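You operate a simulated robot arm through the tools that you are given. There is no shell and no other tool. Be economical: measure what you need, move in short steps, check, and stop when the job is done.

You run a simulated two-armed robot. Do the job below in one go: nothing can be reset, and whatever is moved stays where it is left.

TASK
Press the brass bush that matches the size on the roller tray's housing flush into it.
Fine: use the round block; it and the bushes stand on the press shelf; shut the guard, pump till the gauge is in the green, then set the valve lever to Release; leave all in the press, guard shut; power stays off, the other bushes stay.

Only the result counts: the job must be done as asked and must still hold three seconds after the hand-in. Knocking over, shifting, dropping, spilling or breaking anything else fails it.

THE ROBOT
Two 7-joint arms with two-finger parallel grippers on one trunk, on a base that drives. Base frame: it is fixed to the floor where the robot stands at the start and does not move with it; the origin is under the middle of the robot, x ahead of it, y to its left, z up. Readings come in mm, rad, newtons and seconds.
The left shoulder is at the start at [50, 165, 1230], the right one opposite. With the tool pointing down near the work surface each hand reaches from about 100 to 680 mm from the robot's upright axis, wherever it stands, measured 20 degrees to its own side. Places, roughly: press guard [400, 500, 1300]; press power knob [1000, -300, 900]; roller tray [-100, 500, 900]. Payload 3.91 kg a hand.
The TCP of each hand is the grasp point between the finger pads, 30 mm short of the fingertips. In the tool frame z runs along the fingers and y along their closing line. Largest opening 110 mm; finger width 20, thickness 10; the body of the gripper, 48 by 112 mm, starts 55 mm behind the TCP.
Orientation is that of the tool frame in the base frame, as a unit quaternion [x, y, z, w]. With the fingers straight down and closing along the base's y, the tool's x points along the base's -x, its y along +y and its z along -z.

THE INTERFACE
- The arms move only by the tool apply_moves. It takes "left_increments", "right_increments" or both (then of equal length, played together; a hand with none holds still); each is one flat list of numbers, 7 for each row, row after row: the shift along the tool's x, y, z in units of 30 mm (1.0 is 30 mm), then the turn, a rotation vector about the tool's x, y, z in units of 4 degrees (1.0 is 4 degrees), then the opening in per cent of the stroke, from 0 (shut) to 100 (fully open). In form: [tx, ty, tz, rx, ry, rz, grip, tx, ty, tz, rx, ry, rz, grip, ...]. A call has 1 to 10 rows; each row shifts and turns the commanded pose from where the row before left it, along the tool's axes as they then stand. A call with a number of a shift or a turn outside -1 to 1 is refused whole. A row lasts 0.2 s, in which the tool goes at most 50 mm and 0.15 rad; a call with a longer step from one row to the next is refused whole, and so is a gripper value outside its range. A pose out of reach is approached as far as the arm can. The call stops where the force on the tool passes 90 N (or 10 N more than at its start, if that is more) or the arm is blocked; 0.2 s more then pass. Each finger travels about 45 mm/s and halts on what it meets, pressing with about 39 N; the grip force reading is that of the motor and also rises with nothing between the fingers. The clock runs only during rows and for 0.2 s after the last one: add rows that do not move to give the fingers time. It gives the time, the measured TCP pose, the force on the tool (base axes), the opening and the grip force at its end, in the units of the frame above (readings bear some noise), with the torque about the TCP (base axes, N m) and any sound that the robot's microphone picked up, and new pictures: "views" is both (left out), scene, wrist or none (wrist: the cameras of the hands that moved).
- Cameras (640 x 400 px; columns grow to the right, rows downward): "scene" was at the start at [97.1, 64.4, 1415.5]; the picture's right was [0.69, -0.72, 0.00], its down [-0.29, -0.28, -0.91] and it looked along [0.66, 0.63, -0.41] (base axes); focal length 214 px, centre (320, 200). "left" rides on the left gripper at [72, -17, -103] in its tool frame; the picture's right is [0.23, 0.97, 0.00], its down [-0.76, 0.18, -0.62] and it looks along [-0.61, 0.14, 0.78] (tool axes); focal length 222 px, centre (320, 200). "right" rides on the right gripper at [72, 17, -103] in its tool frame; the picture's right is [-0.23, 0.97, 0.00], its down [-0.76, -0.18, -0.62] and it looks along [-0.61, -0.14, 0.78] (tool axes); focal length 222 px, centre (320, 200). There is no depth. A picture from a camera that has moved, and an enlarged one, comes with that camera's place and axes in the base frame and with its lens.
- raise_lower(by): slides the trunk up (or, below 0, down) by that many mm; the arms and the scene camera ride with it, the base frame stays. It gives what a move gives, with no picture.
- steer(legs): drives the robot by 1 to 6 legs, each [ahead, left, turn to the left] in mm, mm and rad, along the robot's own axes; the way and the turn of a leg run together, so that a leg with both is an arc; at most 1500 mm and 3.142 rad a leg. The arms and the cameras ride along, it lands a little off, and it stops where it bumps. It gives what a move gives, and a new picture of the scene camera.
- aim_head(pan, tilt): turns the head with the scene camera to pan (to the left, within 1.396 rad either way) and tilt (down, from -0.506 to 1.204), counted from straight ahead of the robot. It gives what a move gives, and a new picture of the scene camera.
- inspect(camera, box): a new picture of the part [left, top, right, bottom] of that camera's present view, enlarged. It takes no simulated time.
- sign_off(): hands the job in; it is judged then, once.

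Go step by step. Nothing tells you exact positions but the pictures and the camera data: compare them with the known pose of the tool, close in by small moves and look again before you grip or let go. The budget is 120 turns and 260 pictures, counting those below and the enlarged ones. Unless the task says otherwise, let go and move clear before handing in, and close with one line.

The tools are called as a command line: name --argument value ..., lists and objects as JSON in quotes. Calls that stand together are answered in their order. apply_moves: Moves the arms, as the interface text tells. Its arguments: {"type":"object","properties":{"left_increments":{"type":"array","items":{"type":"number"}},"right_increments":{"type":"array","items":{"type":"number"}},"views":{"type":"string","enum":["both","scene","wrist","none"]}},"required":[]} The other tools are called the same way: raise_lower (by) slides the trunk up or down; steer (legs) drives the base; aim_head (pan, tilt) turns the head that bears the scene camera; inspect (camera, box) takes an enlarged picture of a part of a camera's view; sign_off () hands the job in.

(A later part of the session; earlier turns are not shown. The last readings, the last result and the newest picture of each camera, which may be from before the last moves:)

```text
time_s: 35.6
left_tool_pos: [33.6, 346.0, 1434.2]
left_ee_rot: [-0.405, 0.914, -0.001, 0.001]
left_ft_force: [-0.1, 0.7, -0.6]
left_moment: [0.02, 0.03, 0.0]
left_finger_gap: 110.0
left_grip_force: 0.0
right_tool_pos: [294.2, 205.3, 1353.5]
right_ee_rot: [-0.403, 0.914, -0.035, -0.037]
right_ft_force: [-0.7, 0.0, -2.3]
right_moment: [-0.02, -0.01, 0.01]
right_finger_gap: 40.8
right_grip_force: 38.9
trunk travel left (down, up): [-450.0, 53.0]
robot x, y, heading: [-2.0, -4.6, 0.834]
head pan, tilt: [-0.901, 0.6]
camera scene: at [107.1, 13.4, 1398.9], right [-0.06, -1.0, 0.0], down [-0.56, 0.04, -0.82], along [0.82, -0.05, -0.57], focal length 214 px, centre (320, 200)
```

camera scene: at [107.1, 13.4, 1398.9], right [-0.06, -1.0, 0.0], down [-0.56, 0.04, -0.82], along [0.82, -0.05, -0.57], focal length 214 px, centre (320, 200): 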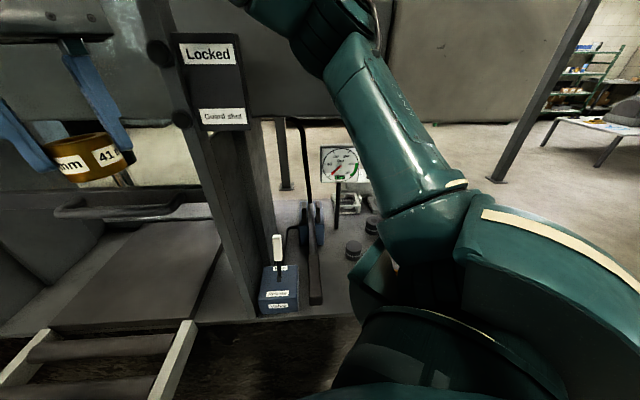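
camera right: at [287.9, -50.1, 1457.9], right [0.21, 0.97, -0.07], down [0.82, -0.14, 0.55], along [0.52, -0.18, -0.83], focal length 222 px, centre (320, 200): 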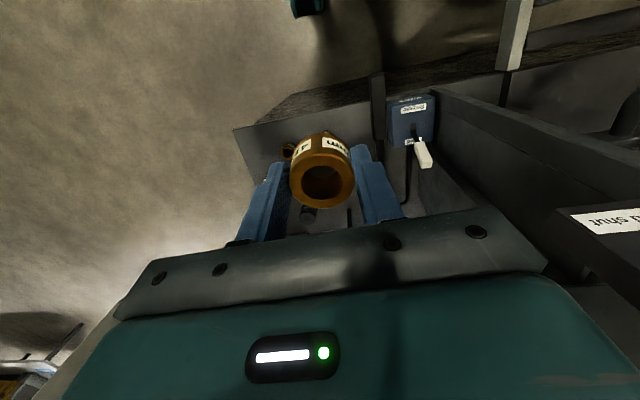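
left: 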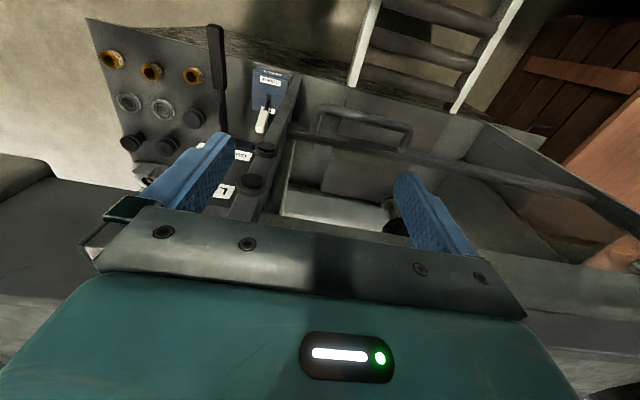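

The right elbow would sweep into the press column. I'll move the base ~170 mm away from the bench (−x), then turn.

steer --legs '[[-115, 126, 0]]'

steer --legs '[[0, 0, 0.75]]'

aim_head --pan 0.1 --tilt 0.9

```text
time_s: 37.4
left_tool_pos: [-138.0, 345.8, 1435.7]
left_ee_rot: [-0.406, 0.914, 0.0, 0.002]
left_ft_force: [-0.3, 0.2, -0.2]
left_moment: [0.01, -0.03, 0.01]
left_finger_gap: 110.1
left_grip_force: 0.0
right_tool_pos: [122.6, 205.7, 1354.0]
right_ee_rot: [-0.404, 0.913, -0.037, -0.038]
right_ft_force: [-0.2, -0.5, -2.7]
right_moment: [-0.01, 0.02, -0.01]
right_finger_gap: 40.7
right_grip_force: 39.0
trunk travel left (down, up): [-450.0, 53.0]
robot x, y, heading: [-170.7, -5.6, 0.834]
head pan, tilt: [-0.901, 0.6]
camera scene: at [-64.4, 12.9, 1399.0], right [-0.06, -1.0, 0.0], down [-0.56, 0.04, -0.83], along [0.82, -0.05, -0.56], focal length 214 px, centre (320, 200)
```

scene: 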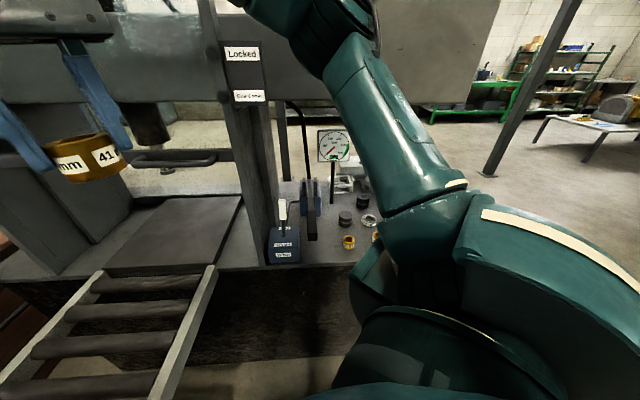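

```text
time_s: 39.8
left_tool_pos: [-388.7, 273.8, 1435.1]
left_ee_rot: [0.717, -0.697, 0.0, -0.001]
left_ft_force: [-0.6, 0.0, 0.2]
left_moment: [0.02, 0.0, 0.01]
left_finger_gap: 110.3
left_grip_force: 0.0
right_tool_pos: [-101.9, 352.2, 1353.6]
right_ee_rot: [0.714, -0.698, 0.047, 0.021]
right_ft_force: [-0.2, -0.1, -2.8]
right_moment: [0.0, 0.0, 0.0]
right_finger_gap: 40.7
right_grip_force: 38.8
trunk travel left (down, up): [-450.0, 53.0]
robot x, y, heading: [-170.1, -5.0, 1.602]
head pan, tilt: [-0.901, 0.6]
camera scene: at [-105.2, 82.9, 1399.0], right [0.64, -0.77, 0.0], down [-0.43, -0.36, -0.83], along [0.63, 0.53, -0.56], focal length 214 px, centre (320, 200)
```

scene: 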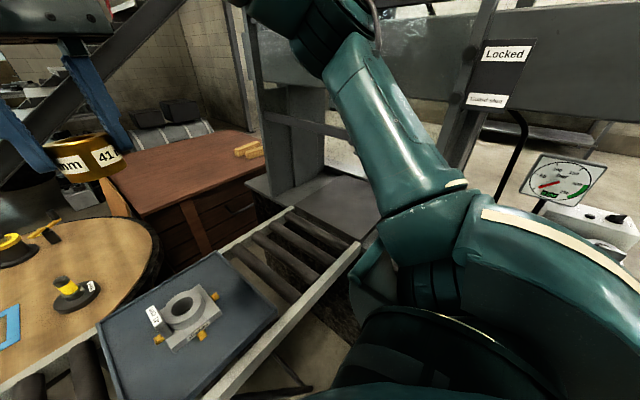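

```text
time_s: 41.0
left_tool_pos: [-388.9, 274.4, 1434.4]
left_ee_rot: [0.717, -0.697, 0.0, -0.002]
left_ft_force: [-0.2, -0.6, 0.0]
left_moment: [0.0, 0.0, 0.02]
left_finger_gap: 110.3
left_grip_force: 0.1
right_tool_pos: [-102.1, 351.3, 1352.8]
right_ee_rot: [0.714, -0.698, 0.047, 0.02]
right_ft_force: [0.0, -0.3, -2.4]
right_moment: [-0.01, 0.05, -0.01]
right_finger_gap: 40.8
right_grip_force: 39.1
trunk travel left (down, up): [-450.0, 53.0]
robot x, y, heading: [-173.3, -3.7, 1.599]
head pan, tilt: [0.099, 0.901]
camera scene: at [-182.3, 100.9, 1374.2], right [0.99, 0.13, 0.0], down [0.1, -0.78, -0.62], along [-0.08, 0.62, -0.78], focal length 214 px, centre (320, 200)
```

scene: 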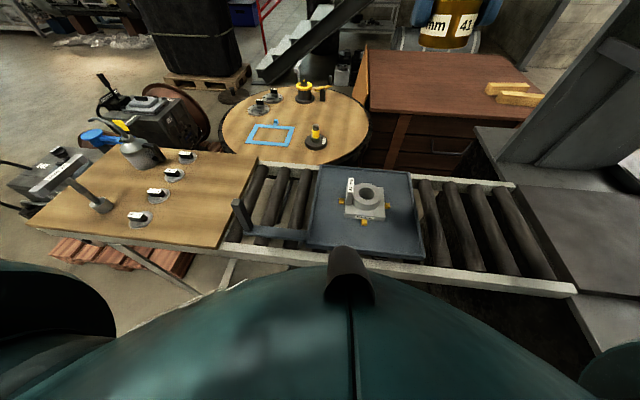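

Clear now. Zoom on the housing, then straighten the hand and bring the bush above it.

inspect --camera "scene" --box '[328, 170, 408, 230]'

apply_moves --right_increments '[0, 0, 0, -0.26, -0.69, 0, 20, 0, 0, 0, -0.26, -0.69, 0, 20, -0.42, 0, 0.95, 0, 0, 0, 20, -0.42, 0, 0.95, 0, 0, 0, 20, -0.42, 0, 0.95, 0, 0, 0, 20, -0.42, 0, 0.95, 0, 0, 0, 20, -0.42, 0, 0.95, 0, 0, 0, 20, -0.42, 0, 0.95, 0, 0, 0, 20, -0.42, 0, 0.95, 0, 0, 0, 20, -0.42, 0, 0.95, 0, 0, 0, 20]'

```text
6.67 times, centred on (368, 200) of scene
camera zoom: at [-182.3, 100.9, 1374.2], right [0.99, 0.13, 0.0], down [0.1, -0.78, -0.62], along [-0.08, 0.62, -0.78], focal length 1430 px, centre (0, 200)
```

zoom: 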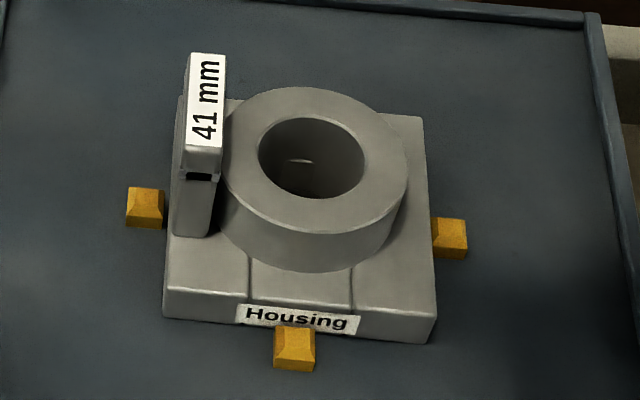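

```text
time_s: 43.2
left_tool_pos: [-388.4, 273.4, 1434.4]
left_ee_rot: [0.717, -0.697, 0.001, -0.001]
left_ft_force: [-0.2, 0.6, -0.1]
left_moment: [0.01, 0.0, 0.02]
left_finger_gap: 110.0
left_grip_force: 0.1
right_tool_pos: [-104.9, 451.6, 1125.1]
right_ee_rot: [0.715, -0.699, 0.0, 0.001]
right_ft_force: [-0.4, -0.3, -2.8]
right_moment: [-0.03, 0.01, 0.01]
right_finger_gap: 40.9
right_grip_force: 38.8
trunk travel left (down, up): [-450.0, 53.0]
robot x, y, heading: [-176.2, -2.0, 1.599]
head pan, tilt: [0.099, 0.901]
camera scene: at [-182.4, 101.4, 1374.2], right [0.99, 0.13, 0.0], down [0.1, -0.78, -0.62], along [-0.08, 0.62, -0.78], focal length 214 px, centre (320, 200)
camera right: at [-120.4, 379.4, 1227.0], right [-0.98, 0.21, 0.0], down [0.16, 0.77, 0.62], along [0.13, 0.61, -0.78], focal length 222 px, centre (320, 200)
```

scene: 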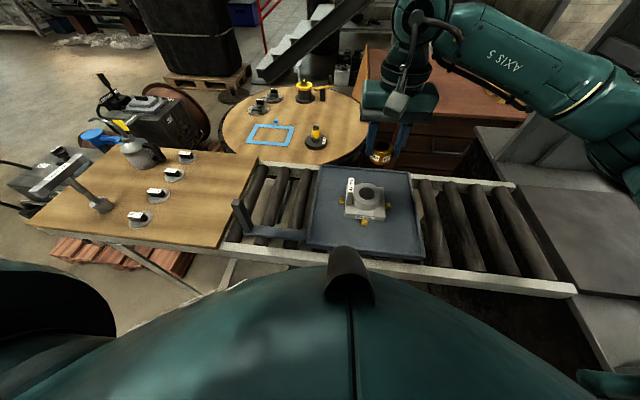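
right: 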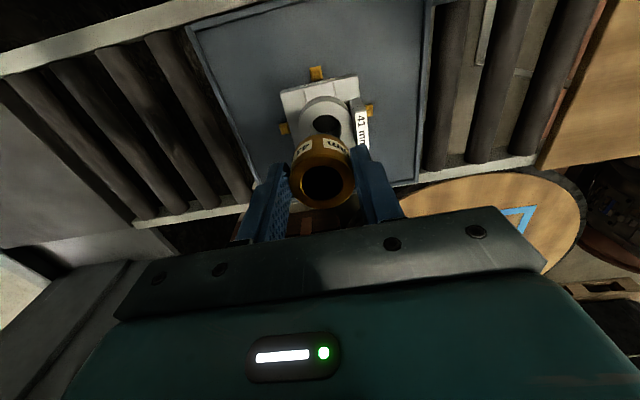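

Move the bush closer above the bore and re-measure.

apply_moves --right_increments '[-0.31, 0.03, 0.6, 0, 0, 0, 20, -0.31, 0.03, 0.6, 0, 0, 0, 20, -0.31, 0.03, 0.6, 0, 0, 0, 20, 0, 0, 0.4, 0, 0, 0, 20, 0, 0, 0, 0, 0, 0, 20]'

inspect --camera "right" --box '[240, 60, 400, 220]'

inspect --camera "scene" --box '[320, 130, 420, 230]'

```text
time_s: 44.4
left_tool_pos: [-389.1, 273.8, 1434.5]
left_ee_rot: [0.717, -0.697, -0.001, -0.002]
left_ft_force: [0.5, 0.3, -0.5]
left_moment: [0.02, -0.02, -0.04]
left_finger_gap: 109.9
left_grip_force: 0.1
right_tool_pos: [-107.6, 480.4, 1058.8]
right_ee_rot: [0.715, -0.699, 0.0, 0.001]
right_ft_force: [0.7, 0.7, -2.9]
right_moment: [-0.03, -0.02, -0.02]
right_finger_gap: 40.8
right_grip_force: 39.1
trunk travel left (down, up): [-450.0, 53.0]
robot x, y, heading: [-171.4, -1.5, 1.602]
head pan, tilt: [0.099, 0.901]
camera scene: at [-182.5, 101.0, 1374.2], right [0.99, 0.13, 0.0], down [0.1, -0.78, -0.62], along [-0.08, 0.62, -0.78], focal length 214 px, centre (320, 200)
camera right: at [-123.3, 407.8, 1161.0], right [-0.98, 0.2, 0.0], down [0.16, 0.77, 0.62], along [0.13, 0.61, -0.78], focal length 222 px, centre (320, 200)
```

scene: 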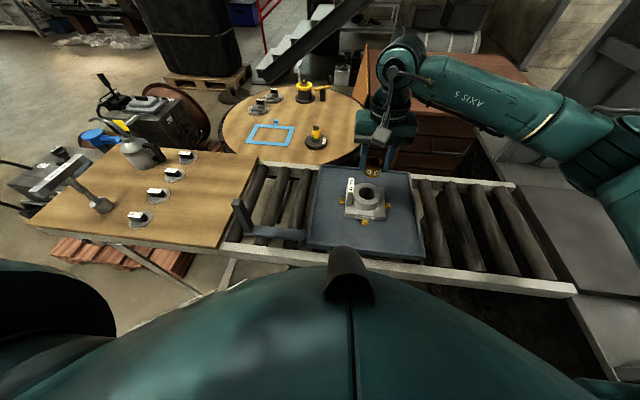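
right: 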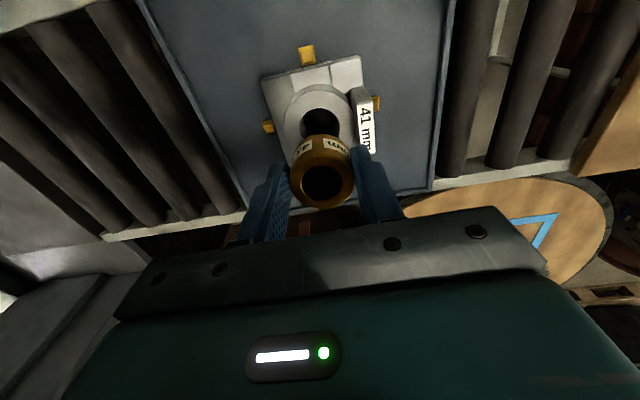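

```text
2.50 times, centred on (320, 140) of right
camera zoom: at [-123.3, 407.8, 1161.0], right [-0.98, 0.2, 0.0], down [0.16, 0.77, 0.62], along [0.13, 0.61, -0.78], focal length 555 px, centre (320, 350)
```

zoom: 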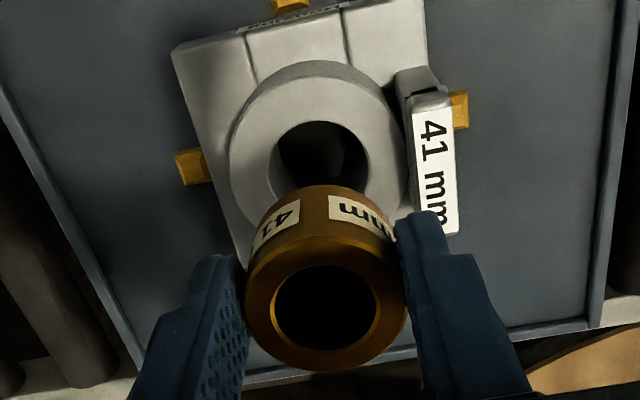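

```text
4.00 times, centred on (370, 180) of scene
camera zoom: at [-182.5, 101.0, 1374.2], right [0.99, 0.13, 0.0], down [0.1, -0.78, -0.62], along [-0.08, 0.62, -0.78], focal length 858 px, centre (120, 280)
```

zoom: 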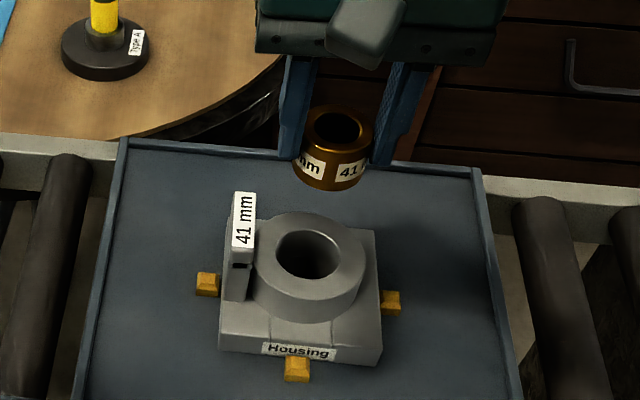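

Bore estimate ≈[-108,486], top z 927–945. Descend until the bush's bottom is just above it and compare directly.

apply_moves --right_increments '[-0.2, 0.03, 0.6, 0, 0, 0, 20, 0, 0, 0.6, 0, 0, 0, 20, 0, 0, 0.5, 0, 0, 0, 20, 0, 0, 0, 0, 0, 0, 20]' --views "none"

inspect --camera "right" --box '[256, 80, 384, 200]'

inspect --camera "scene" --box '[328, 155, 408, 225]'

```text
time_s: 45.4
left_tool_pos: [-387.7, 273.3, 1434.7]
left_ee_rot: [0.717, -0.697, -0.001, -0.002]
left_ft_force: [0.3, -0.6, 0.1]
left_moment: [0.02, 0.0, -0.01]
left_finger_gap: 109.8
left_grip_force: 0.1
right_tool_pos: [-108.3, 486.0, 1008.1]
right_ee_rot: [0.714, -0.7, 0.0, 0.001]
right_ft_force: [-0.2, -0.4, -3.0]
right_moment: [-0.03, -0.01, 0.03]
right_finger_gap: 40.7
right_grip_force: 39.1
trunk travel left (down, up): [-450.0, 53.0]
robot x, y, heading: [-171.5, -6.1, 1.599]
head pan, tilt: [0.099, 0.901]
```

```text
3.33 times, centred on (320, 140) of right
camera zoom: at [-124.1, 414.1, 1110.3], right [-0.98, 0.21, 0.0], down [0.16, 0.77, 0.62], along [0.13, 0.61, -0.78], focal length 740 px, centre (320, 400)
```

zoom: 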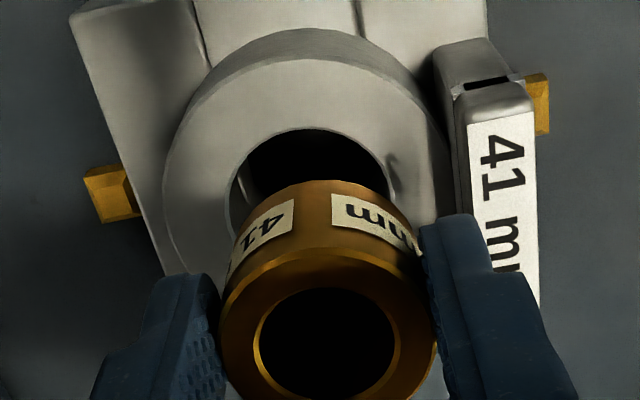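

```text
5.71 times, centred on (368, 190) of scene
camera zoom: at [-182.4, 100.9, 1374.2], right [0.99, 0.13, 0.0], down [0.1, -0.78, -0.62], along [-0.08, 0.62, -0.78], focal length 1226 px, centre (46, 257)
```

zoom: 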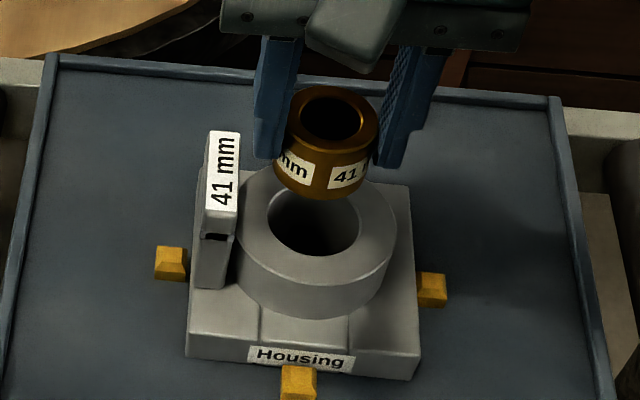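

Alignment looks within a few mm, top z≈936. Go down another 20 mm and compare again.

apply_moves --right_increments '[0, 0, 0.4, 0, 0, 0, 20, 0, 0, 0.35, 0, 0, 0, 20, 0, 0, 0, 0, 0, 0, 20]' --views "none"

inspect --camera "right" --box '[256, 80, 384, 200]'

inspect --camera "scene" --box '[338, 165, 398, 215]'

```text
time_s: 46.2
left_tool_pos: [-388.7, 273.7, 1434.9]
left_ee_rot: [0.717, -0.697, 0.0, -0.002]
left_ft_force: [-0.1, -0.2, -0.9]
left_moment: [-0.01, 0.01, 0.01]
left_finger_gap: 110.0
left_grip_force: 0.0
right_tool_pos: [-108.1, 486.3, 984.6]
right_ee_rot: [0.715, -0.699, 0.001, 0.0]
right_ft_force: [-0.1, 0.2, -2.4]
right_moment: [-0.01, 0.0, 0.01]
right_finger_gap: 40.8
right_grip_force: 38.7
trunk travel left (down, up): [-450.0, 53.0]
robot x, y, heading: [-172.8, -2.9, 1.596]
head pan, tilt: [0.099, 0.901]
```

```text
3.33 times, centred on (320, 140) of right
camera zoom: at [-124.2, 413.8, 1088.0], right [-0.98, 0.21, 0.0], down [0.16, 0.77, 0.62], along [0.13, 0.61, -0.78], focal length 740 px, centre (320, 400)
```

zoom: 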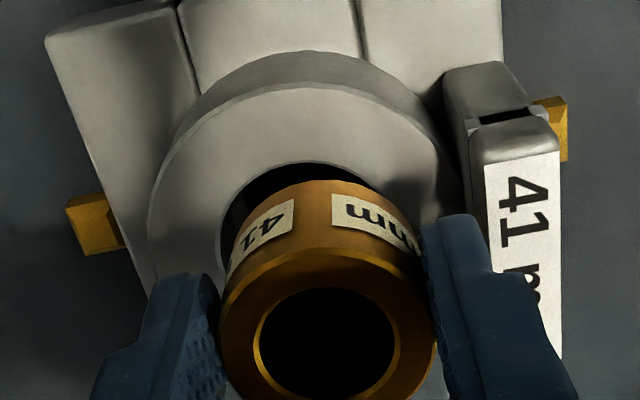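

```text
8.00 times, centred on (368, 190) of scene
camera zoom: at [-182.4, 100.9, 1374.2], right [0.99, 0.13, 0.0], down [0.1, -0.78, -0.62], along [-0.08, 0.62, -0.78], focal length 1716 px, centre (-64, 280)
```

zoom: 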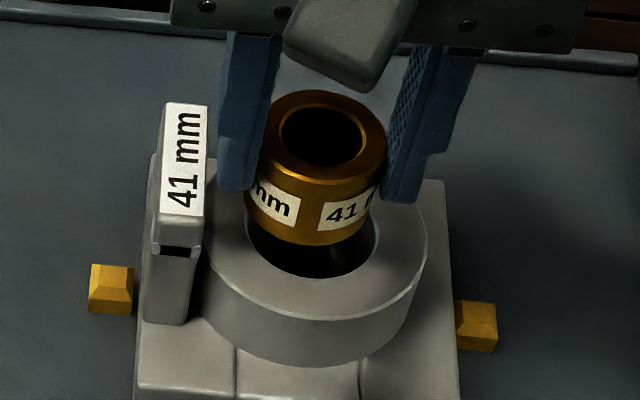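

Bore is ~3 mm further +x. Correct and go down 10 mm, check.

apply_moves --right_increments '[0.01, -0.1, 0, 0, 0, 0, 20, 0, 0, 0.28, 0, 0, 0, 20, 0, 0, 0, 0, 0, 0, 20]' --views "none"

inspect --camera "right" --box '[256, 80, 384, 200]'

inspect --camera "scene" --box '[348, 175, 388, 210]'

```text
time_s: 47.0
left_tool_pos: [-388.4, 274.6, 1435.3]
left_ee_rot: [0.717, -0.697, -0.001, -0.002]
left_ft_force: [1.0, 0.5, 0.7]
left_moment: [0.01, 0.03, 0.01]
left_finger_gap: 109.9
left_grip_force: 0.0
right_tool_pos: [-105.6, 486.3, 976.7]
right_ee_rot: [0.715, -0.699, 0.0, 0.0]
right_ft_force: [-0.4, -0.5, -2.3]
right_moment: [-0.05, 0.01, -0.02]
right_finger_gap: 40.9
right_grip_force: 38.7
trunk travel left (down, up): [-450.0, 53.0]
robot x, y, heading: [-174.6, -5.1, 1.598]
head pan, tilt: [0.099, 0.901]
```

```text
3.33 times, centred on (320, 140) of right
camera zoom: at [-121.2, 413.7, 1079.3], right [-0.98, 0.21, 0.0], down [0.16, 0.77, 0.62], along [0.13, 0.61, -0.78], focal length 740 px, centre (320, 400)
```

zoom: 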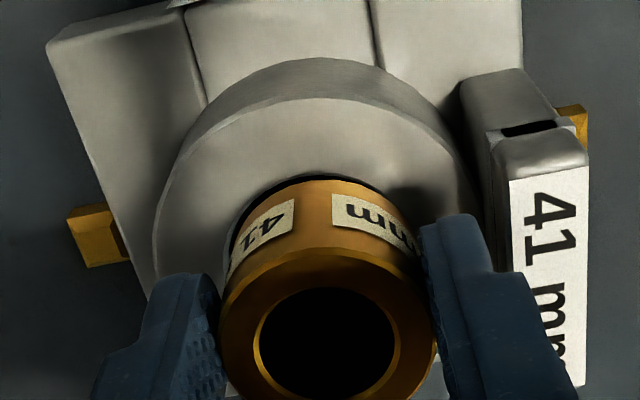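

```text
11.43 times, centred on (368, 192) of scene
camera zoom: at [-182.4, 100.9, 1374.2], right [0.99, 0.13, 0.0], down [0.1, -0.78, -0.62], along [-0.08, 0.62, -0.78], focal length 2451 px, centre (-229, 286)
```

zoom: 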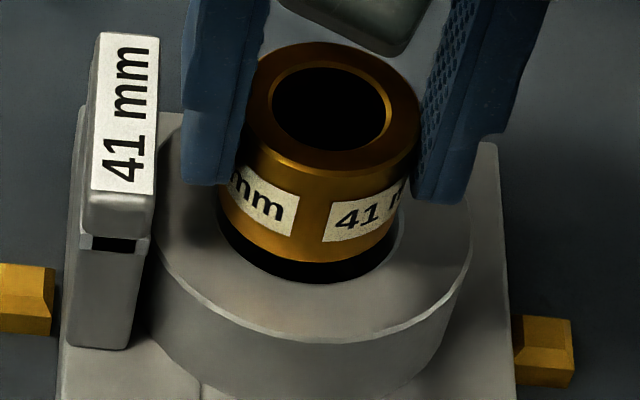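

Nearly there; +1 mm x and down 5 mm.

apply_moves --right_increments '[0, -0.035, 0, 0, 0, 0, 20, 0, 0, 0.08, 0, 0, 0, 20, 0, 0, 0.08, 0, 0, 0, 20, 0, 0, 0, 0, 0, 0, 20]' --views "none"

inspect --camera "right" --box '[256, 80, 384, 200]'

inspect --camera "scene" --box '[348, 175, 388, 210]'

```text
time_s: 48.0
left_tool_pos: [-388.6, 273.1, 1434.0]
left_ee_rot: [0.716, -0.698, -0.001, -0.002]
left_ft_force: [0.0, 0.6, -0.3]
left_moment: [0.02, 0.01, 0.0]
left_finger_gap: 110.0
left_grip_force: 0.0
right_tool_pos: [-104.7, 486.9, 973.1]
right_ee_rot: [0.715, -0.699, 0.001, 0.0]
right_ft_force: [-0.2, -0.2, -2.5]
right_moment: [0.0, 0.03, 0.0]
right_finger_gap: 40.7
right_grip_force: 38.8
trunk travel left (down, up): [-450.0, 53.0]
robot x, y, heading: [-175.9, -1.9, 1.597]
head pan, tilt: [0.099, 0.901]
```

```text
3.33 times, centred on (320, 140) of right
camera zoom: at [-119.9, 413.7, 1074.5], right [-0.98, 0.21, 0.0], down [0.16, 0.77, 0.62], along [0.13, 0.61, -0.78], focal length 740 px, centre (320, 400)
```

zoom: 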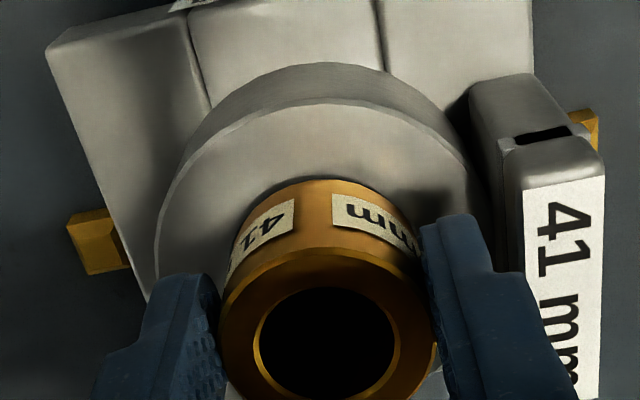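

```text
11.43 times, centred on (368, 192) of scene
camera zoom: at [-182.4, 101.0, 1374.2], right [0.99, 0.13, 0.0], down [0.1, -0.78, -0.62], along [-0.08, 0.62, -0.78], focal length 2451 px, centre (-229, 286)
```

zoom: 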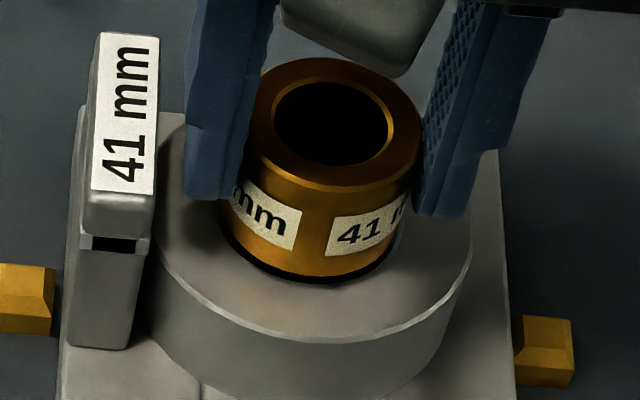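

apply_moves --right_increments '[0, 0, 0.08, 0, 0, 0, 20, 0, 0, 0, 0, 0, 0, 20]' --views "none"

inspect --camera "scene" --box '[348, 175, 388, 210]'

inspect --camera "right" --box '[288, 110, 352, 150]'

```text
time_s: 48.6
left_tool_pos: [-388.7, 274.8, 1435.6]
left_ee_rot: [0.717, -0.697, -0.001, -0.002]
left_ft_force: [-0.3, -0.3, 0.4]
left_moment: [0.02, -0.02, -0.02]
left_finger_gap: 109.8
left_grip_force: 0.0
right_tool_pos: [-104.0, 486.7, 969.8]
right_ee_rot: [0.715, -0.699, 0.0, 0.0]
right_ft_force: [0.7, 0.5, -2.6]
right_moment: [0.02, 0.0, -0.01]
right_finger_gap: 41.1
right_grip_force: 39.3
trunk travel left (down, up): [-450.0, 53.0]
robot x, y, heading: [-173.5, -6.3, 1.597]
head pan, tilt: [0.099, 0.901]
```

```text
11.43 times, centred on (368, 192) of scene
camera zoom: at [-182.4, 101.0, 1374.2], right [0.99, 0.13, 0.0], down [0.1, -0.78, -0.62], along [-0.08, 0.62, -0.78], focal length 2451 px, centre (-229, 286)
```

zoom: 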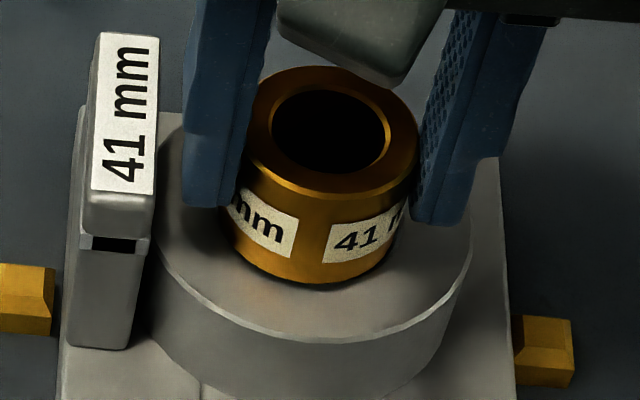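

```text
10.00 times, centred on (320, 130) of right
camera zoom: at [-120.0, 413.5, 1072.0], right [-0.98, 0.21, 0.0], down [0.16, 0.77, 0.62], along [0.13, 0.61, -0.78], focal length 2221 px, centre (320, 900)
```

zoom: 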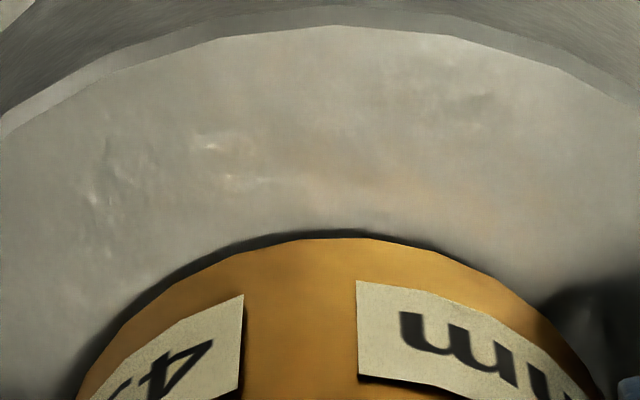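

apply_moves --right_increments '[0, -0.01, 0.06, 0, 0, 0, 20, 0, 0, 0.06, 0, 0, 0, 20, 0, 0, 0, 0, 0, 0, 20]' --views "none"

inspect --camera "scene" --box '[348, 175, 388, 210]'

inspect --camera "right" --box '[256, 80, 384, 200]'

```text
time_s: 49.4
left_tool_pos: [-388.6, 274.2, 1434.3]
left_ee_rot: [0.717, -0.697, -0.001, -0.001]
left_ft_force: [0.3, -0.9, -0.7]
left_moment: [-0.03, 0.03, 0.02]
left_finger_gap: 109.8
left_grip_force: 0.0
right_tool_pos: [-105.1, 486.3, 966.8]
right_ee_rot: [0.715, -0.699, 0.0, 0.001]
right_ft_force: [-0.5, -0.6, -2.6]
right_moment: [-0.02, 0.03, -0.01]
right_finger_gap: 40.9
right_grip_force: 39.2
trunk travel left (down, up): [-450.0, 53.0]
robot x, y, heading: [-171.5, -1.9, 1.603]
head pan, tilt: [0.099, 0.901]
```

```text
11.43 times, centred on (368, 192) of scene
camera zoom: at [-182.4, 101.0, 1374.2], right [0.99, 0.13, 0.0], down [0.1, -0.78, -0.62], along [-0.08, 0.62, -0.78], focal length 2451 px, centre (-229, 286)
```

zoom: 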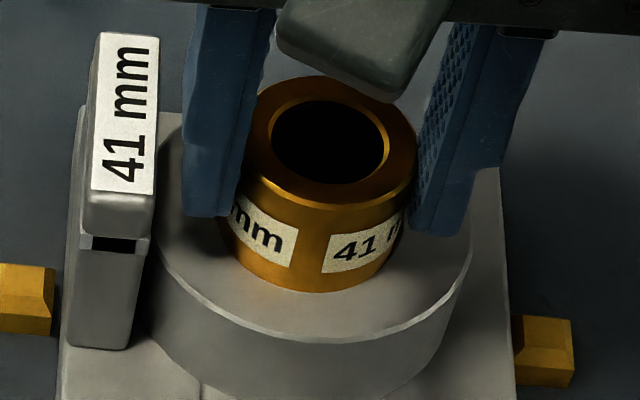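

```text
3.33 times, centred on (320, 140) of right
camera zoom: at [-119.6, 413.6, 1068.4], right [-0.98, 0.21, 0.0], down [0.16, 0.77, 0.62], along [0.13, 0.61, -0.78], focal length 740 px, centre (320, 400)
```

zoom: 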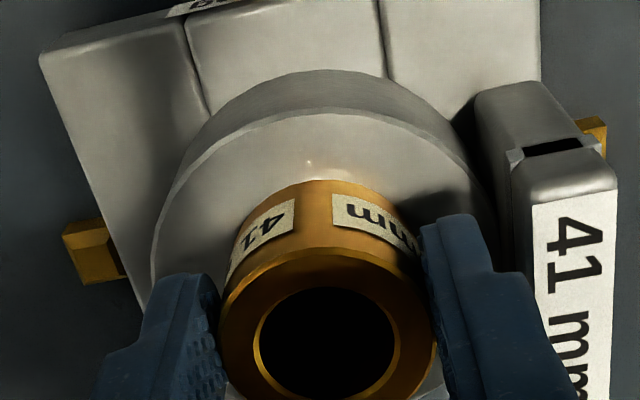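

The bush sits ~2.5 mm too far toward −y. Raise slightly, shift, and look.

apply_moves --right_increments '[0, 0, -0.1, 0, 0, 0, 20, -0.085, 0, 0, 0, 0, 0, 20, 0, 0, 0, 0, 0, 0, 20]' --views "none"

inspect --camera "scene" --box '[348, 175, 388, 210]'

inspect --camera "right" --box '[256, 80, 384, 200]'

```text
time_s: 50.2
left_tool_pos: [-388.0, 273.0, 1434.5]
left_ee_rot: [0.717, -0.697, -0.001, -0.002]
left_ft_force: [-0.2, 0.1, -0.7]
left_moment: [-0.03, -0.03, -0.01]
left_finger_gap: 110.1
left_grip_force: 0.0
right_tool_pos: [-104.8, 488.4, 968.2]
right_ee_rot: [0.715, -0.699, 0.001, 0.001]
right_ft_force: [-0.2, 0.5, -2.2]
right_moment: [-0.05, -0.03, 0.0]
right_finger_gap: 40.4
right_grip_force: 39.2
trunk travel left (down, up): [-450.0, 53.0]
robot x, y, heading: [-174.2, -2.2, 1.599]
head pan, tilt: [0.099, 0.901]
```

```text
11.43 times, centred on (368, 192) of scene
camera zoom: at [-182.4, 100.9, 1374.2], right [0.99, 0.13, 0.0], down [0.1, -0.78, -0.62], along [-0.08, 0.62, -0.78], focal length 2451 px, centre (-229, 286)
```

zoom: 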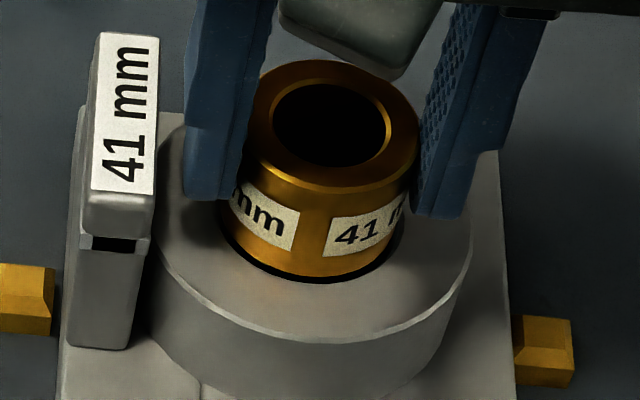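

```text
3.33 times, centred on (320, 140) of right
camera zoom: at [-119.7, 416.0, 1071.4], right [-0.98, 0.2, 0.0], down [0.16, 0.77, 0.62], along [0.13, 0.61, -0.78], focal length 740 px, centre (320, 400)
```

zoom: 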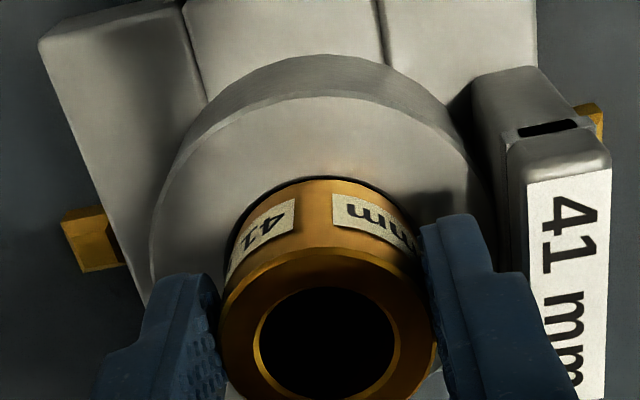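

Now concentric by eye. Lower gently.

apply_moves --right_increments '[0, 0, 0.07, 0, 0, 0, 20, 0, 0, 0.07, 0, 0, 0, 20, 0, 0, 0, 0, 0, 0, 20]' --views "none"

inspect --camera "scene" --box '[348, 175, 388, 210]'

```text
time_s: 51.0
left_tool_pos: [-389.0, 273.6, 1435.2]
left_ee_rot: [0.717, -0.698, 0.0, -0.002]
left_ft_force: [-0.6, 0.3, 0.4]
left_moment: [-0.01, 0.02, 0.0]
left_finger_gap: 110.1
left_grip_force: 0.1
right_tool_pos: [-105.0, 489.2, 965.7]
right_ee_rot: [0.715, -0.699, 0.0, 0.0]
right_ft_force: [-0.2, -0.2, -3.9]
right_moment: [-0.04, 0.02, 0.0]
right_finger_gap: 40.9
right_grip_force: 38.8
trunk travel left (down, up): [-450.0, 53.0]
robot x, y, heading: [-175.9, -3.0, 1.602]
head pan, tilt: [0.099, 0.901]
```

```text
11.43 times, centred on (368, 192) of scene
camera zoom: at [-182.4, 101.0, 1374.2], right [0.99, 0.13, 0.0], down [0.1, -0.78, -0.62], along [-0.08, 0.62, -0.78], focal length 2451 px, centre (-229, 286)
```

zoom: 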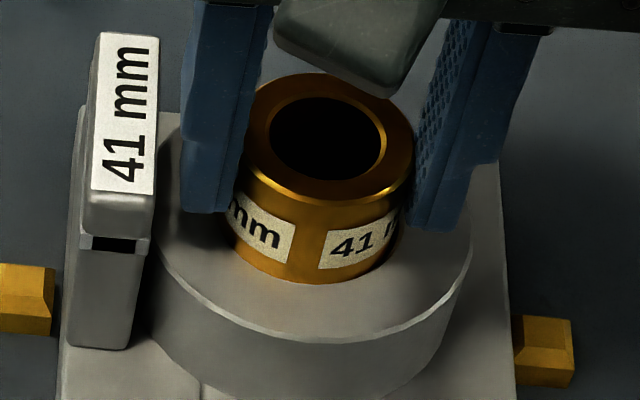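

apply_moves --right_increments '[0, 0, 0.07, 0, 0, 0, 20, 0, 0, 0.07, 0, 0, 0, 20, 0, 0, 0, 0, 0, 0, 20]' --views "none"

inspect --camera "scene" --box '[348, 175, 388, 210]'

inspect --camera "right" --box '[256, 80, 384, 200]'

```text
time_s: 51.8
left_tool_pos: [-387.7, 272.9, 1433.5]
left_ee_rot: [0.717, -0.697, -0.001, -0.002]
left_ft_force: [0.4, -0.2, 0.6]
left_moment: [-0.01, 0.0, 0.0]
left_finger_gap: 109.9
left_grip_force: 0.1
right_tool_pos: [-104.4, 489.2, 962.4]
right_ee_rot: [0.716, -0.699, 0.0, 0.0]
right_ft_force: [0.0, -0.4, 2.0]
right_moment: [0.09, -0.01, -0.01]
right_finger_gap: 40.7
right_grip_force: 39.8
trunk travel left (down, up): [-450.0, 53.0]
robot x, y, heading: [-177.3, -6.4, 1.599]
head pan, tilt: [0.099, 0.901]
```

```text
11.43 times, centred on (368, 192) of scene
camera zoom: at [-182.4, 100.5, 1374.3], right [0.99, 0.13, 0.0], down [0.1, -0.78, -0.62], along [-0.08, 0.62, -0.78], focal length 2451 px, centre (-229, 286)
```

zoom: 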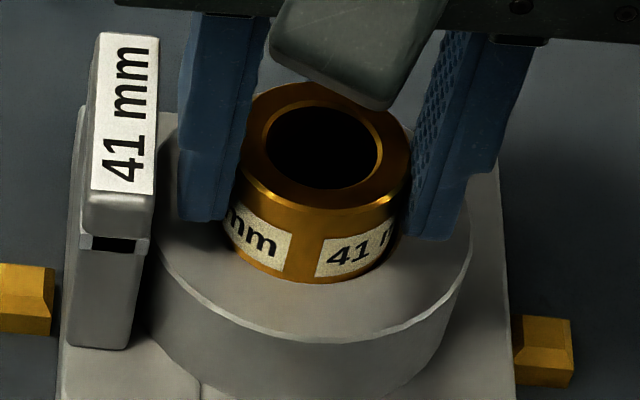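

```text
3.33 times, centred on (320, 140) of right
camera zoom: at [-120.0, 416.0, 1063.4], right [-0.98, 0.21, 0.0], down [0.16, 0.77, 0.62], along [0.13, 0.61, -0.78], focal length 740 px, centre (320, 400)
```

zoom: 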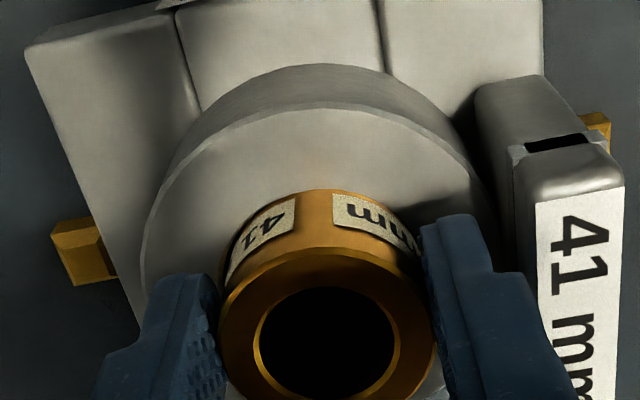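

The bush has entered the bore and light contact shows. Push a touch more.

apply_moves --right_increments '[0, 0, 0.05, 0, 0, 0, 20, 0, 0, 0.05, 0, 0, 0, 20, 0, 0, 0, 0, 0, 0, 20]' --views "none"

inspect --camera "scene" --box '[348, 175, 388, 210]'

```text
time_s: 52.6
left_tool_pos: [-388.5, 271.6, 1436.2]
left_ee_rot: [0.717, -0.697, -0.001, -0.002]
left_ft_force: [0.5, 0.1, 0.0]
left_moment: [-0.01, 0.0, 0.01]
left_finger_gap: 109.9
left_grip_force: 0.0
right_tool_pos: [-105.1, 488.9, 961.4]
right_ee_rot: [0.716, -0.699, -0.002, 0.0]
right_ft_force: [2.2, 0.6, 24.5]
right_moment: [-0.14, -0.22, 0.06]
right_finger_gap: 40.7
right_grip_force: 38.9
trunk travel left (down, up): [-450.0, 53.0]
robot x, y, heading: [-172.5, -0.8, 1.597]
head pan, tilt: [0.099, 0.901]
```

```text
11.43 times, centred on (368, 192) of scene
camera zoom: at [-182.4, 98.7, 1374.7], right [0.99, 0.13, 0.0], down [0.1, -0.78, -0.62], along [-0.08, 0.62, -0.78], focal length 2451 px, centre (-229, 286)
```

zoom: 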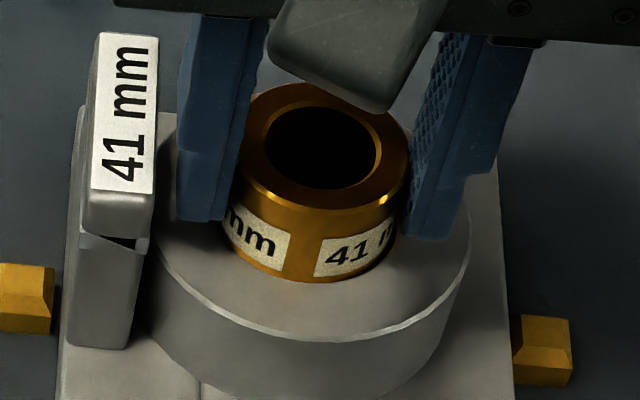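

Seated firmly (27 N). Release with a small opening and lift straight.

apply_moves --right_increments '[0, 0, -0.04, 0, 0, 0, 20, 0, 0, 0, 0, 0, 0, 43, 0, 0, 0, 0, 0, 0, 43, 0, 0, 0, 0, 0, 0, 43]' --views "none"

apply_moves --right_increments '[0, 0, -0.5, 0, 0, 0, 43, 0, 0, -0.7, 0, 0, 0, 43, 0, 0, -1, 0, 0, 0, 43, 0, 0, -1, 0, 0, 0, 43, 0, 0, -1, 0, 0, 0, 43, 0, 0, -1, 0, 0, 0, 43]' --views "none"

inspect --camera "scene" --box '[338, 165, 398, 215]'

```text
time_s: 53.6
left_tool_pos: [-387.3, 273.5, 1435.4]
left_ee_rot: [0.717, -0.697, 0.0, -0.002]
left_ft_force: [0.3, 0.3, 0.6]
left_moment: [-0.01, -0.03, 0.03]
left_finger_gap: 109.8
left_grip_force: 0.1
right_tool_pos: [-105.7, 488.2, 958.6]
right_ee_rot: [0.715, -0.699, 0.0, 0.001]
right_ft_force: [0.1, -0.9, 0.4]
right_moment: [0.02, -0.03, 0.0]
right_finger_gap: 47.5
right_grip_force: 0.0
trunk travel left (down, up): [-450.0, 53.0]
robot x, y, heading: [-174.1, -4.0, 1.597]
head pan, tilt: [0.099, 0.901]
```

```text
time_s: 55.0
left_tool_pos: [-389.7, 274.0, 1434.7]
left_ee_rot: [0.716, -0.698, -0.001, -0.002]
left_ft_force: [0.0, 0.9, -0.1]
left_moment: [-0.03, 0.03, 0.0]
left_finger_gap: 110.3
left_grip_force: 0.1
right_tool_pos: [-104.8, 489.3, 1115.8]
right_ee_rot: [0.715, -0.699, 0.0, 0.001]
right_ft_force: [-0.3, -0.3, -1.1]
right_moment: [0.0, 0.03, 0.01]
right_finger_gap: 47.2
right_grip_force: 0.0
trunk travel left (down, up): [-450.0, 53.0]
robot x, y, heading: [-173.7, -5.3, 1.6]
head pan, tilt: [0.099, 0.901]
```

```text
8.00 times, centred on (368, 190) of scene
camera zoom: at [-182.6, 100.5, 1374.2], right [0.99, 0.13, 0.0], down [0.1, -0.78, -0.62], along [-0.08, 0.62, -0.78], focal length 1716 px, centre (-64, 280)
```

zoom: 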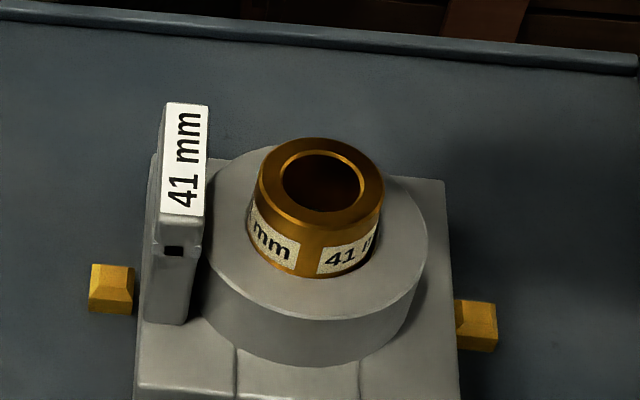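

Bush is seated upright in the bore. Now retract and return to the shelf for the round block.

apply_moves --right_increments '[0.57, 0, -0.97, 0, 0, 0, 60, 0.57, 0, -0.97, 0, 0, 0, 60, 0.57, 0, -0.97, 0, 0, 0, 60, 0.57, 0, -0.97, 0, 0, 0, 60, 0.57, 0, -0.97, 0, 0, 0, 60, 0.57, 0, -0.97, 0, 0, 0, 60, 0.57, 0, -0.97, 0, 0, 0, 60, 0.57, 0, -0.97, 0, 0, 0, 60]' --views "none"

steer --legs '[[0, 0, -1.6], [173, 0, 0]]'

aim_head --pan -0.2 --tilt 0.9

```text
time_s: 56.8
left_tool_pos: [-388.9, 271.2, 1434.4]
left_ee_rot: [0.717, -0.697, 0.0, -0.002]
left_ft_force: [0.7, 0.8, -0.7]
left_moment: [0.02, 0.01, -0.01]
left_finger_gap: 109.8
left_grip_force: 0.0
right_tool_pos: [-102.0, 351.7, 1347.9]
right_ee_rot: [0.715, -0.699, 0.001, 0.0]
right_ft_force: [0.3, -0.4, -0.4]
right_moment: [0.05, -0.03, 0.01]
right_finger_gap: 66.1
right_grip_force: 0.0
trunk travel left (down, up): [-450.0, 53.0]
robot x, y, heading: [-175.0, -1.7, 1.597]
head pan, tilt: [0.099, 0.901]
```

```text
time_s: 62.2
left_tool_pos: [287.2, 196.5, 1435.0]
left_ee_rot: [0.008, 1.0, 0.0, 0.002]
left_ft_force: [1.0, 0.3, 0.3]
left_moment: [-0.01, -0.05, -0.01]
left_finger_gap: 109.9
left_grip_force: 0.0
right_tool_pos: [352.8, -94.0, 1347.7]
right_ee_rot: [0.011, 1.0, 0.0, 0.0]
right_ft_force: [-1.3, -0.5, -0.7]
right_moment: [-0.01, 0.03, 0.0]
right_finger_gap: 66.1
right_grip_force: 0.1
trunk travel left (down, up): [-450.0, 53.0]
robot x, y, heading: [1.9, -8.7, -0.016]
head pan, tilt: [0.099, 0.901]
camera scene: at [105.6, -0.3, 1374.1], right [0.08, -1.0, 0.0], down [-0.78, -0.07, -0.62], along [0.62, 0.05, -0.78], focal length 214 px, centre (320, 200)
```

scene: 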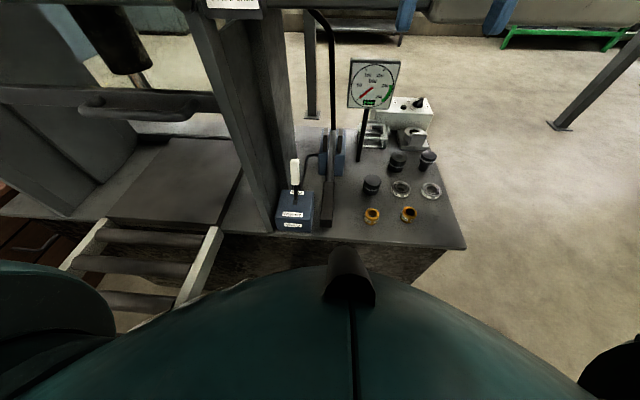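

```text
time_s: 63.0
left_tool_pos: [285.9, 197.6, 1433.6]
left_ee_rot: [0.009, 1.0, 0.0, 0.002]
left_ft_force: [0.4, -0.2, -0.8]
left_moment: [0.0, 0.02, -0.01]
left_finger_gap: 109.8
left_grip_force: 0.1
right_tool_pos: [351.6, -92.8, 1348.2]
right_ee_rot: [0.01, 1.0, 0.0, -0.001]
right_ft_force: [-0.1, 0.0, -0.2]
right_moment: [0.01, -0.03, 0.01]
right_finger_gap: 66.1
right_grip_force: 0.1
trunk travel left (down, up): [-450.0, 53.0]
robot x, y, heading: [-1.1, -10.6, -0.014]
head pan, tilt: [-0.201, 0.901]
camera scene: at [103.3, -22.7, 1374.2], right [-0.21, -0.98, 0.0], down [-0.77, 0.17, -0.62], along [0.61, -0.13, -0.78], focal length 214 px, centre (320, 200)
```

scene: 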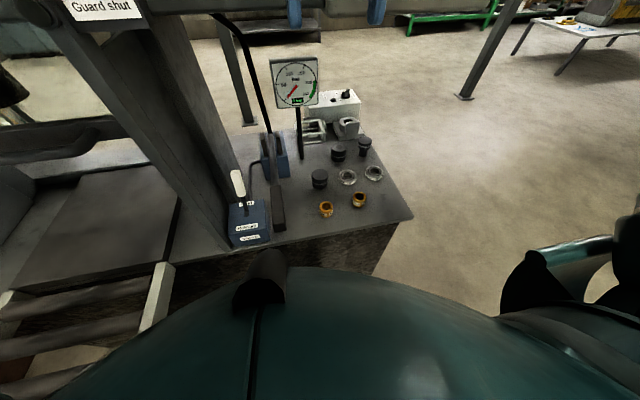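

apply_moves --right_increments '[-0.83, -0.115, 0.9, 0, 0, 0, 68, -0.83, -0.115, 0.9, 0, 0, 0, 68, -0.83, -0.115, 0.9, 0, 0, 0, 68, -0.83, -0.115, 0.9, 0, 0, 0, 68, -0.83, -0.115, 0.9, 0, 0, 0, 68, -0.83, -0.115, 0.9, 0, 0, 0, 68, -0.83, -0.115, 0.9, 0, 0, 0, 68, -0.83, -0.115, 0.9, 0, 0, 0, 68, -0.83, -0.115, 0.9, 0, 0, 0, 68, -0.83, -0.115, 0.9, 0, 0, 0, 68]'

```text
time_s: 64.4
left_tool_pos: [268.9, 194.0, 1438.8]
left_ee_rot: [0.01, 1.0, 0.001, 0.009]
left_ft_force: [0.5, -0.5, -0.1]
left_moment: [0.08, -0.04, 0.0]
left_finger_gap: 109.9
left_grip_force: 0.0
right_tool_pos: [463.0, -112.0, 1223.1]
right_ee_rot: [-0.004, 1.0, 0.005, 0.012]
right_ft_force: [-72.3, 0.9, 19.3]
right_moment: [-0.37, -5.8, -1.14]
right_finger_gap: 74.7
right_grip_force: 0.1
trunk travel left (down, up): [-450.0, 53.0]
robot x, y, heading: [-1.5, -7.0, -0.017]
head pan, tilt: [-0.201, 0.901]
stopped in row 6 (right hand): the force on the tool passed its limit at 108 N (the readings are from after the stop); the commanded pose is now the measured one
camera scene: at [86.3, -25.7, 1375.5], right [-0.22, -0.98, -0.01], down [-0.76, 0.17, -0.63], along [0.62, -0.13, -0.78], focal length 214 px, centre (320, 200)
camera right: at [387.9, -96.7, 1322.2], right [0.22, 0.98, 0.01], down [0.75, -0.18, 0.64], along [0.63, -0.13, -0.77], focal length 222 px, centre (320, 200)
```

scene: 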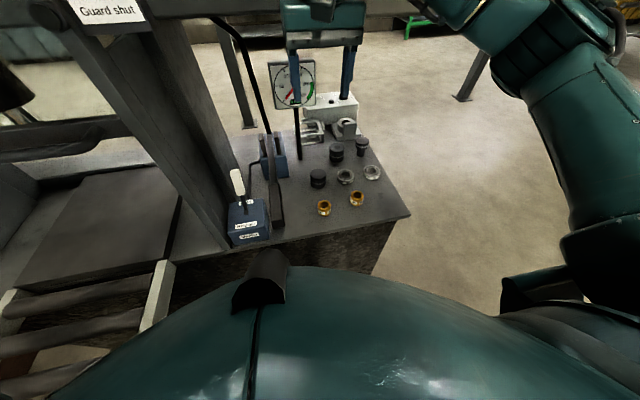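
right: 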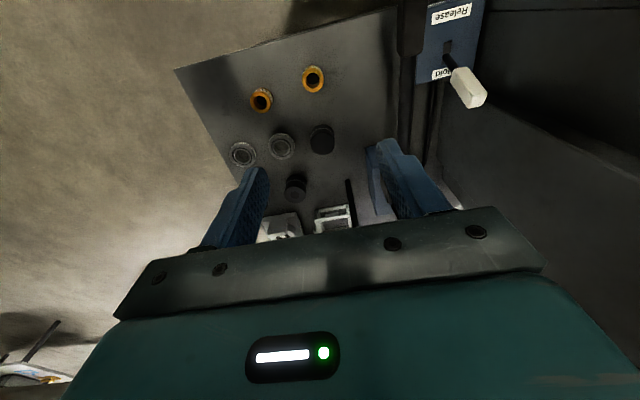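

The gripper bumped the press's overhead beam. Back out, go right and low, then come in beneath it.

apply_moves --right_increments '[0.7, 0, 0, 0, 0, 0, 68, 0.7, -0.3, 0, 0, 0, 0, 68, 0.7, -0.8, 0, 0, 0, 0, 68, 0, -0.9, 0.7, 0, 0, 0, 68, 0, -0.9, 0.7, 0, 0, 0, 68, 0, -0.9, 0.7, 0, 0, 0, 68, 0, -0.7, 0.9, 0, 0, 0, 68, 0, -0.4, 1, 0, 0, 0, 68, 0, 0, 1, 0, 0, 0, 68, 0, 0, 1, 0, 0, 0, 68]'

```text
time_s: 66.6
left_tool_pos: [284.5, 195.8, 1435.2]
left_ee_rot: [0.01, 1.0, -0.001, 0.002]
left_ft_force: [-0.3, 0.0, -0.4]
left_moment: [-0.01, -0.02, -0.03]
left_finger_gap: 110.2
left_grip_force: 0.2
right_tool_pos: [418.8, -259.3, 1029.8]
right_ee_rot: [0.002, 1.0, 0.003, 0.005]
right_ft_force: [-0.5, 0.5, 0.6]
right_moment: [0.01, 0.0, 0.04]
right_finger_gap: 74.8
right_grip_force: 0.1
trunk travel left (down, up): [-450.0, 53.0]
robot x, y, heading: [-3.1, -4.5, -0.016]
head pan, tilt: [-0.201, 0.901]
camera scene: at [102.2, -23.2, 1374.2], right [-0.22, -0.98, 0.0], down [-0.77, 0.17, -0.62], along [0.61, -0.13, -0.78], focal length 214 px, centre (320, 200)
camera right: at [345.3, -241.9, 1131.2], right [0.23, 0.97, 0.01], down [0.76, -0.19, 0.63], along [0.61, -0.14, -0.78], focal length 222 px, centre (320, 200)
```

scene: 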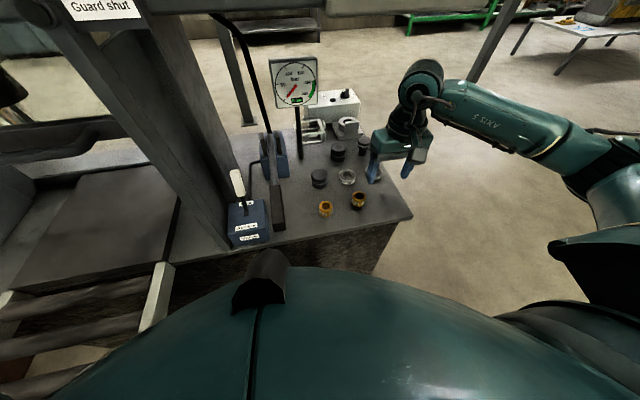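
right: 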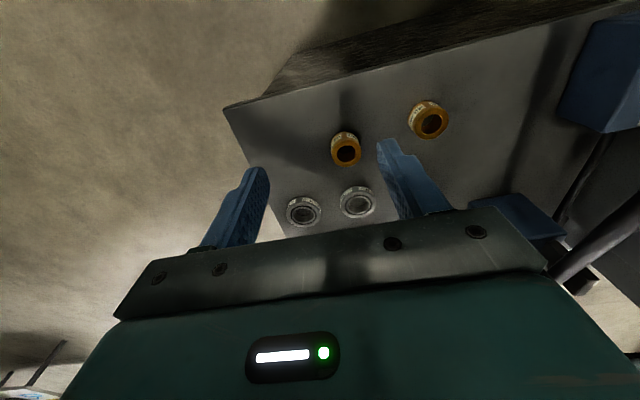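

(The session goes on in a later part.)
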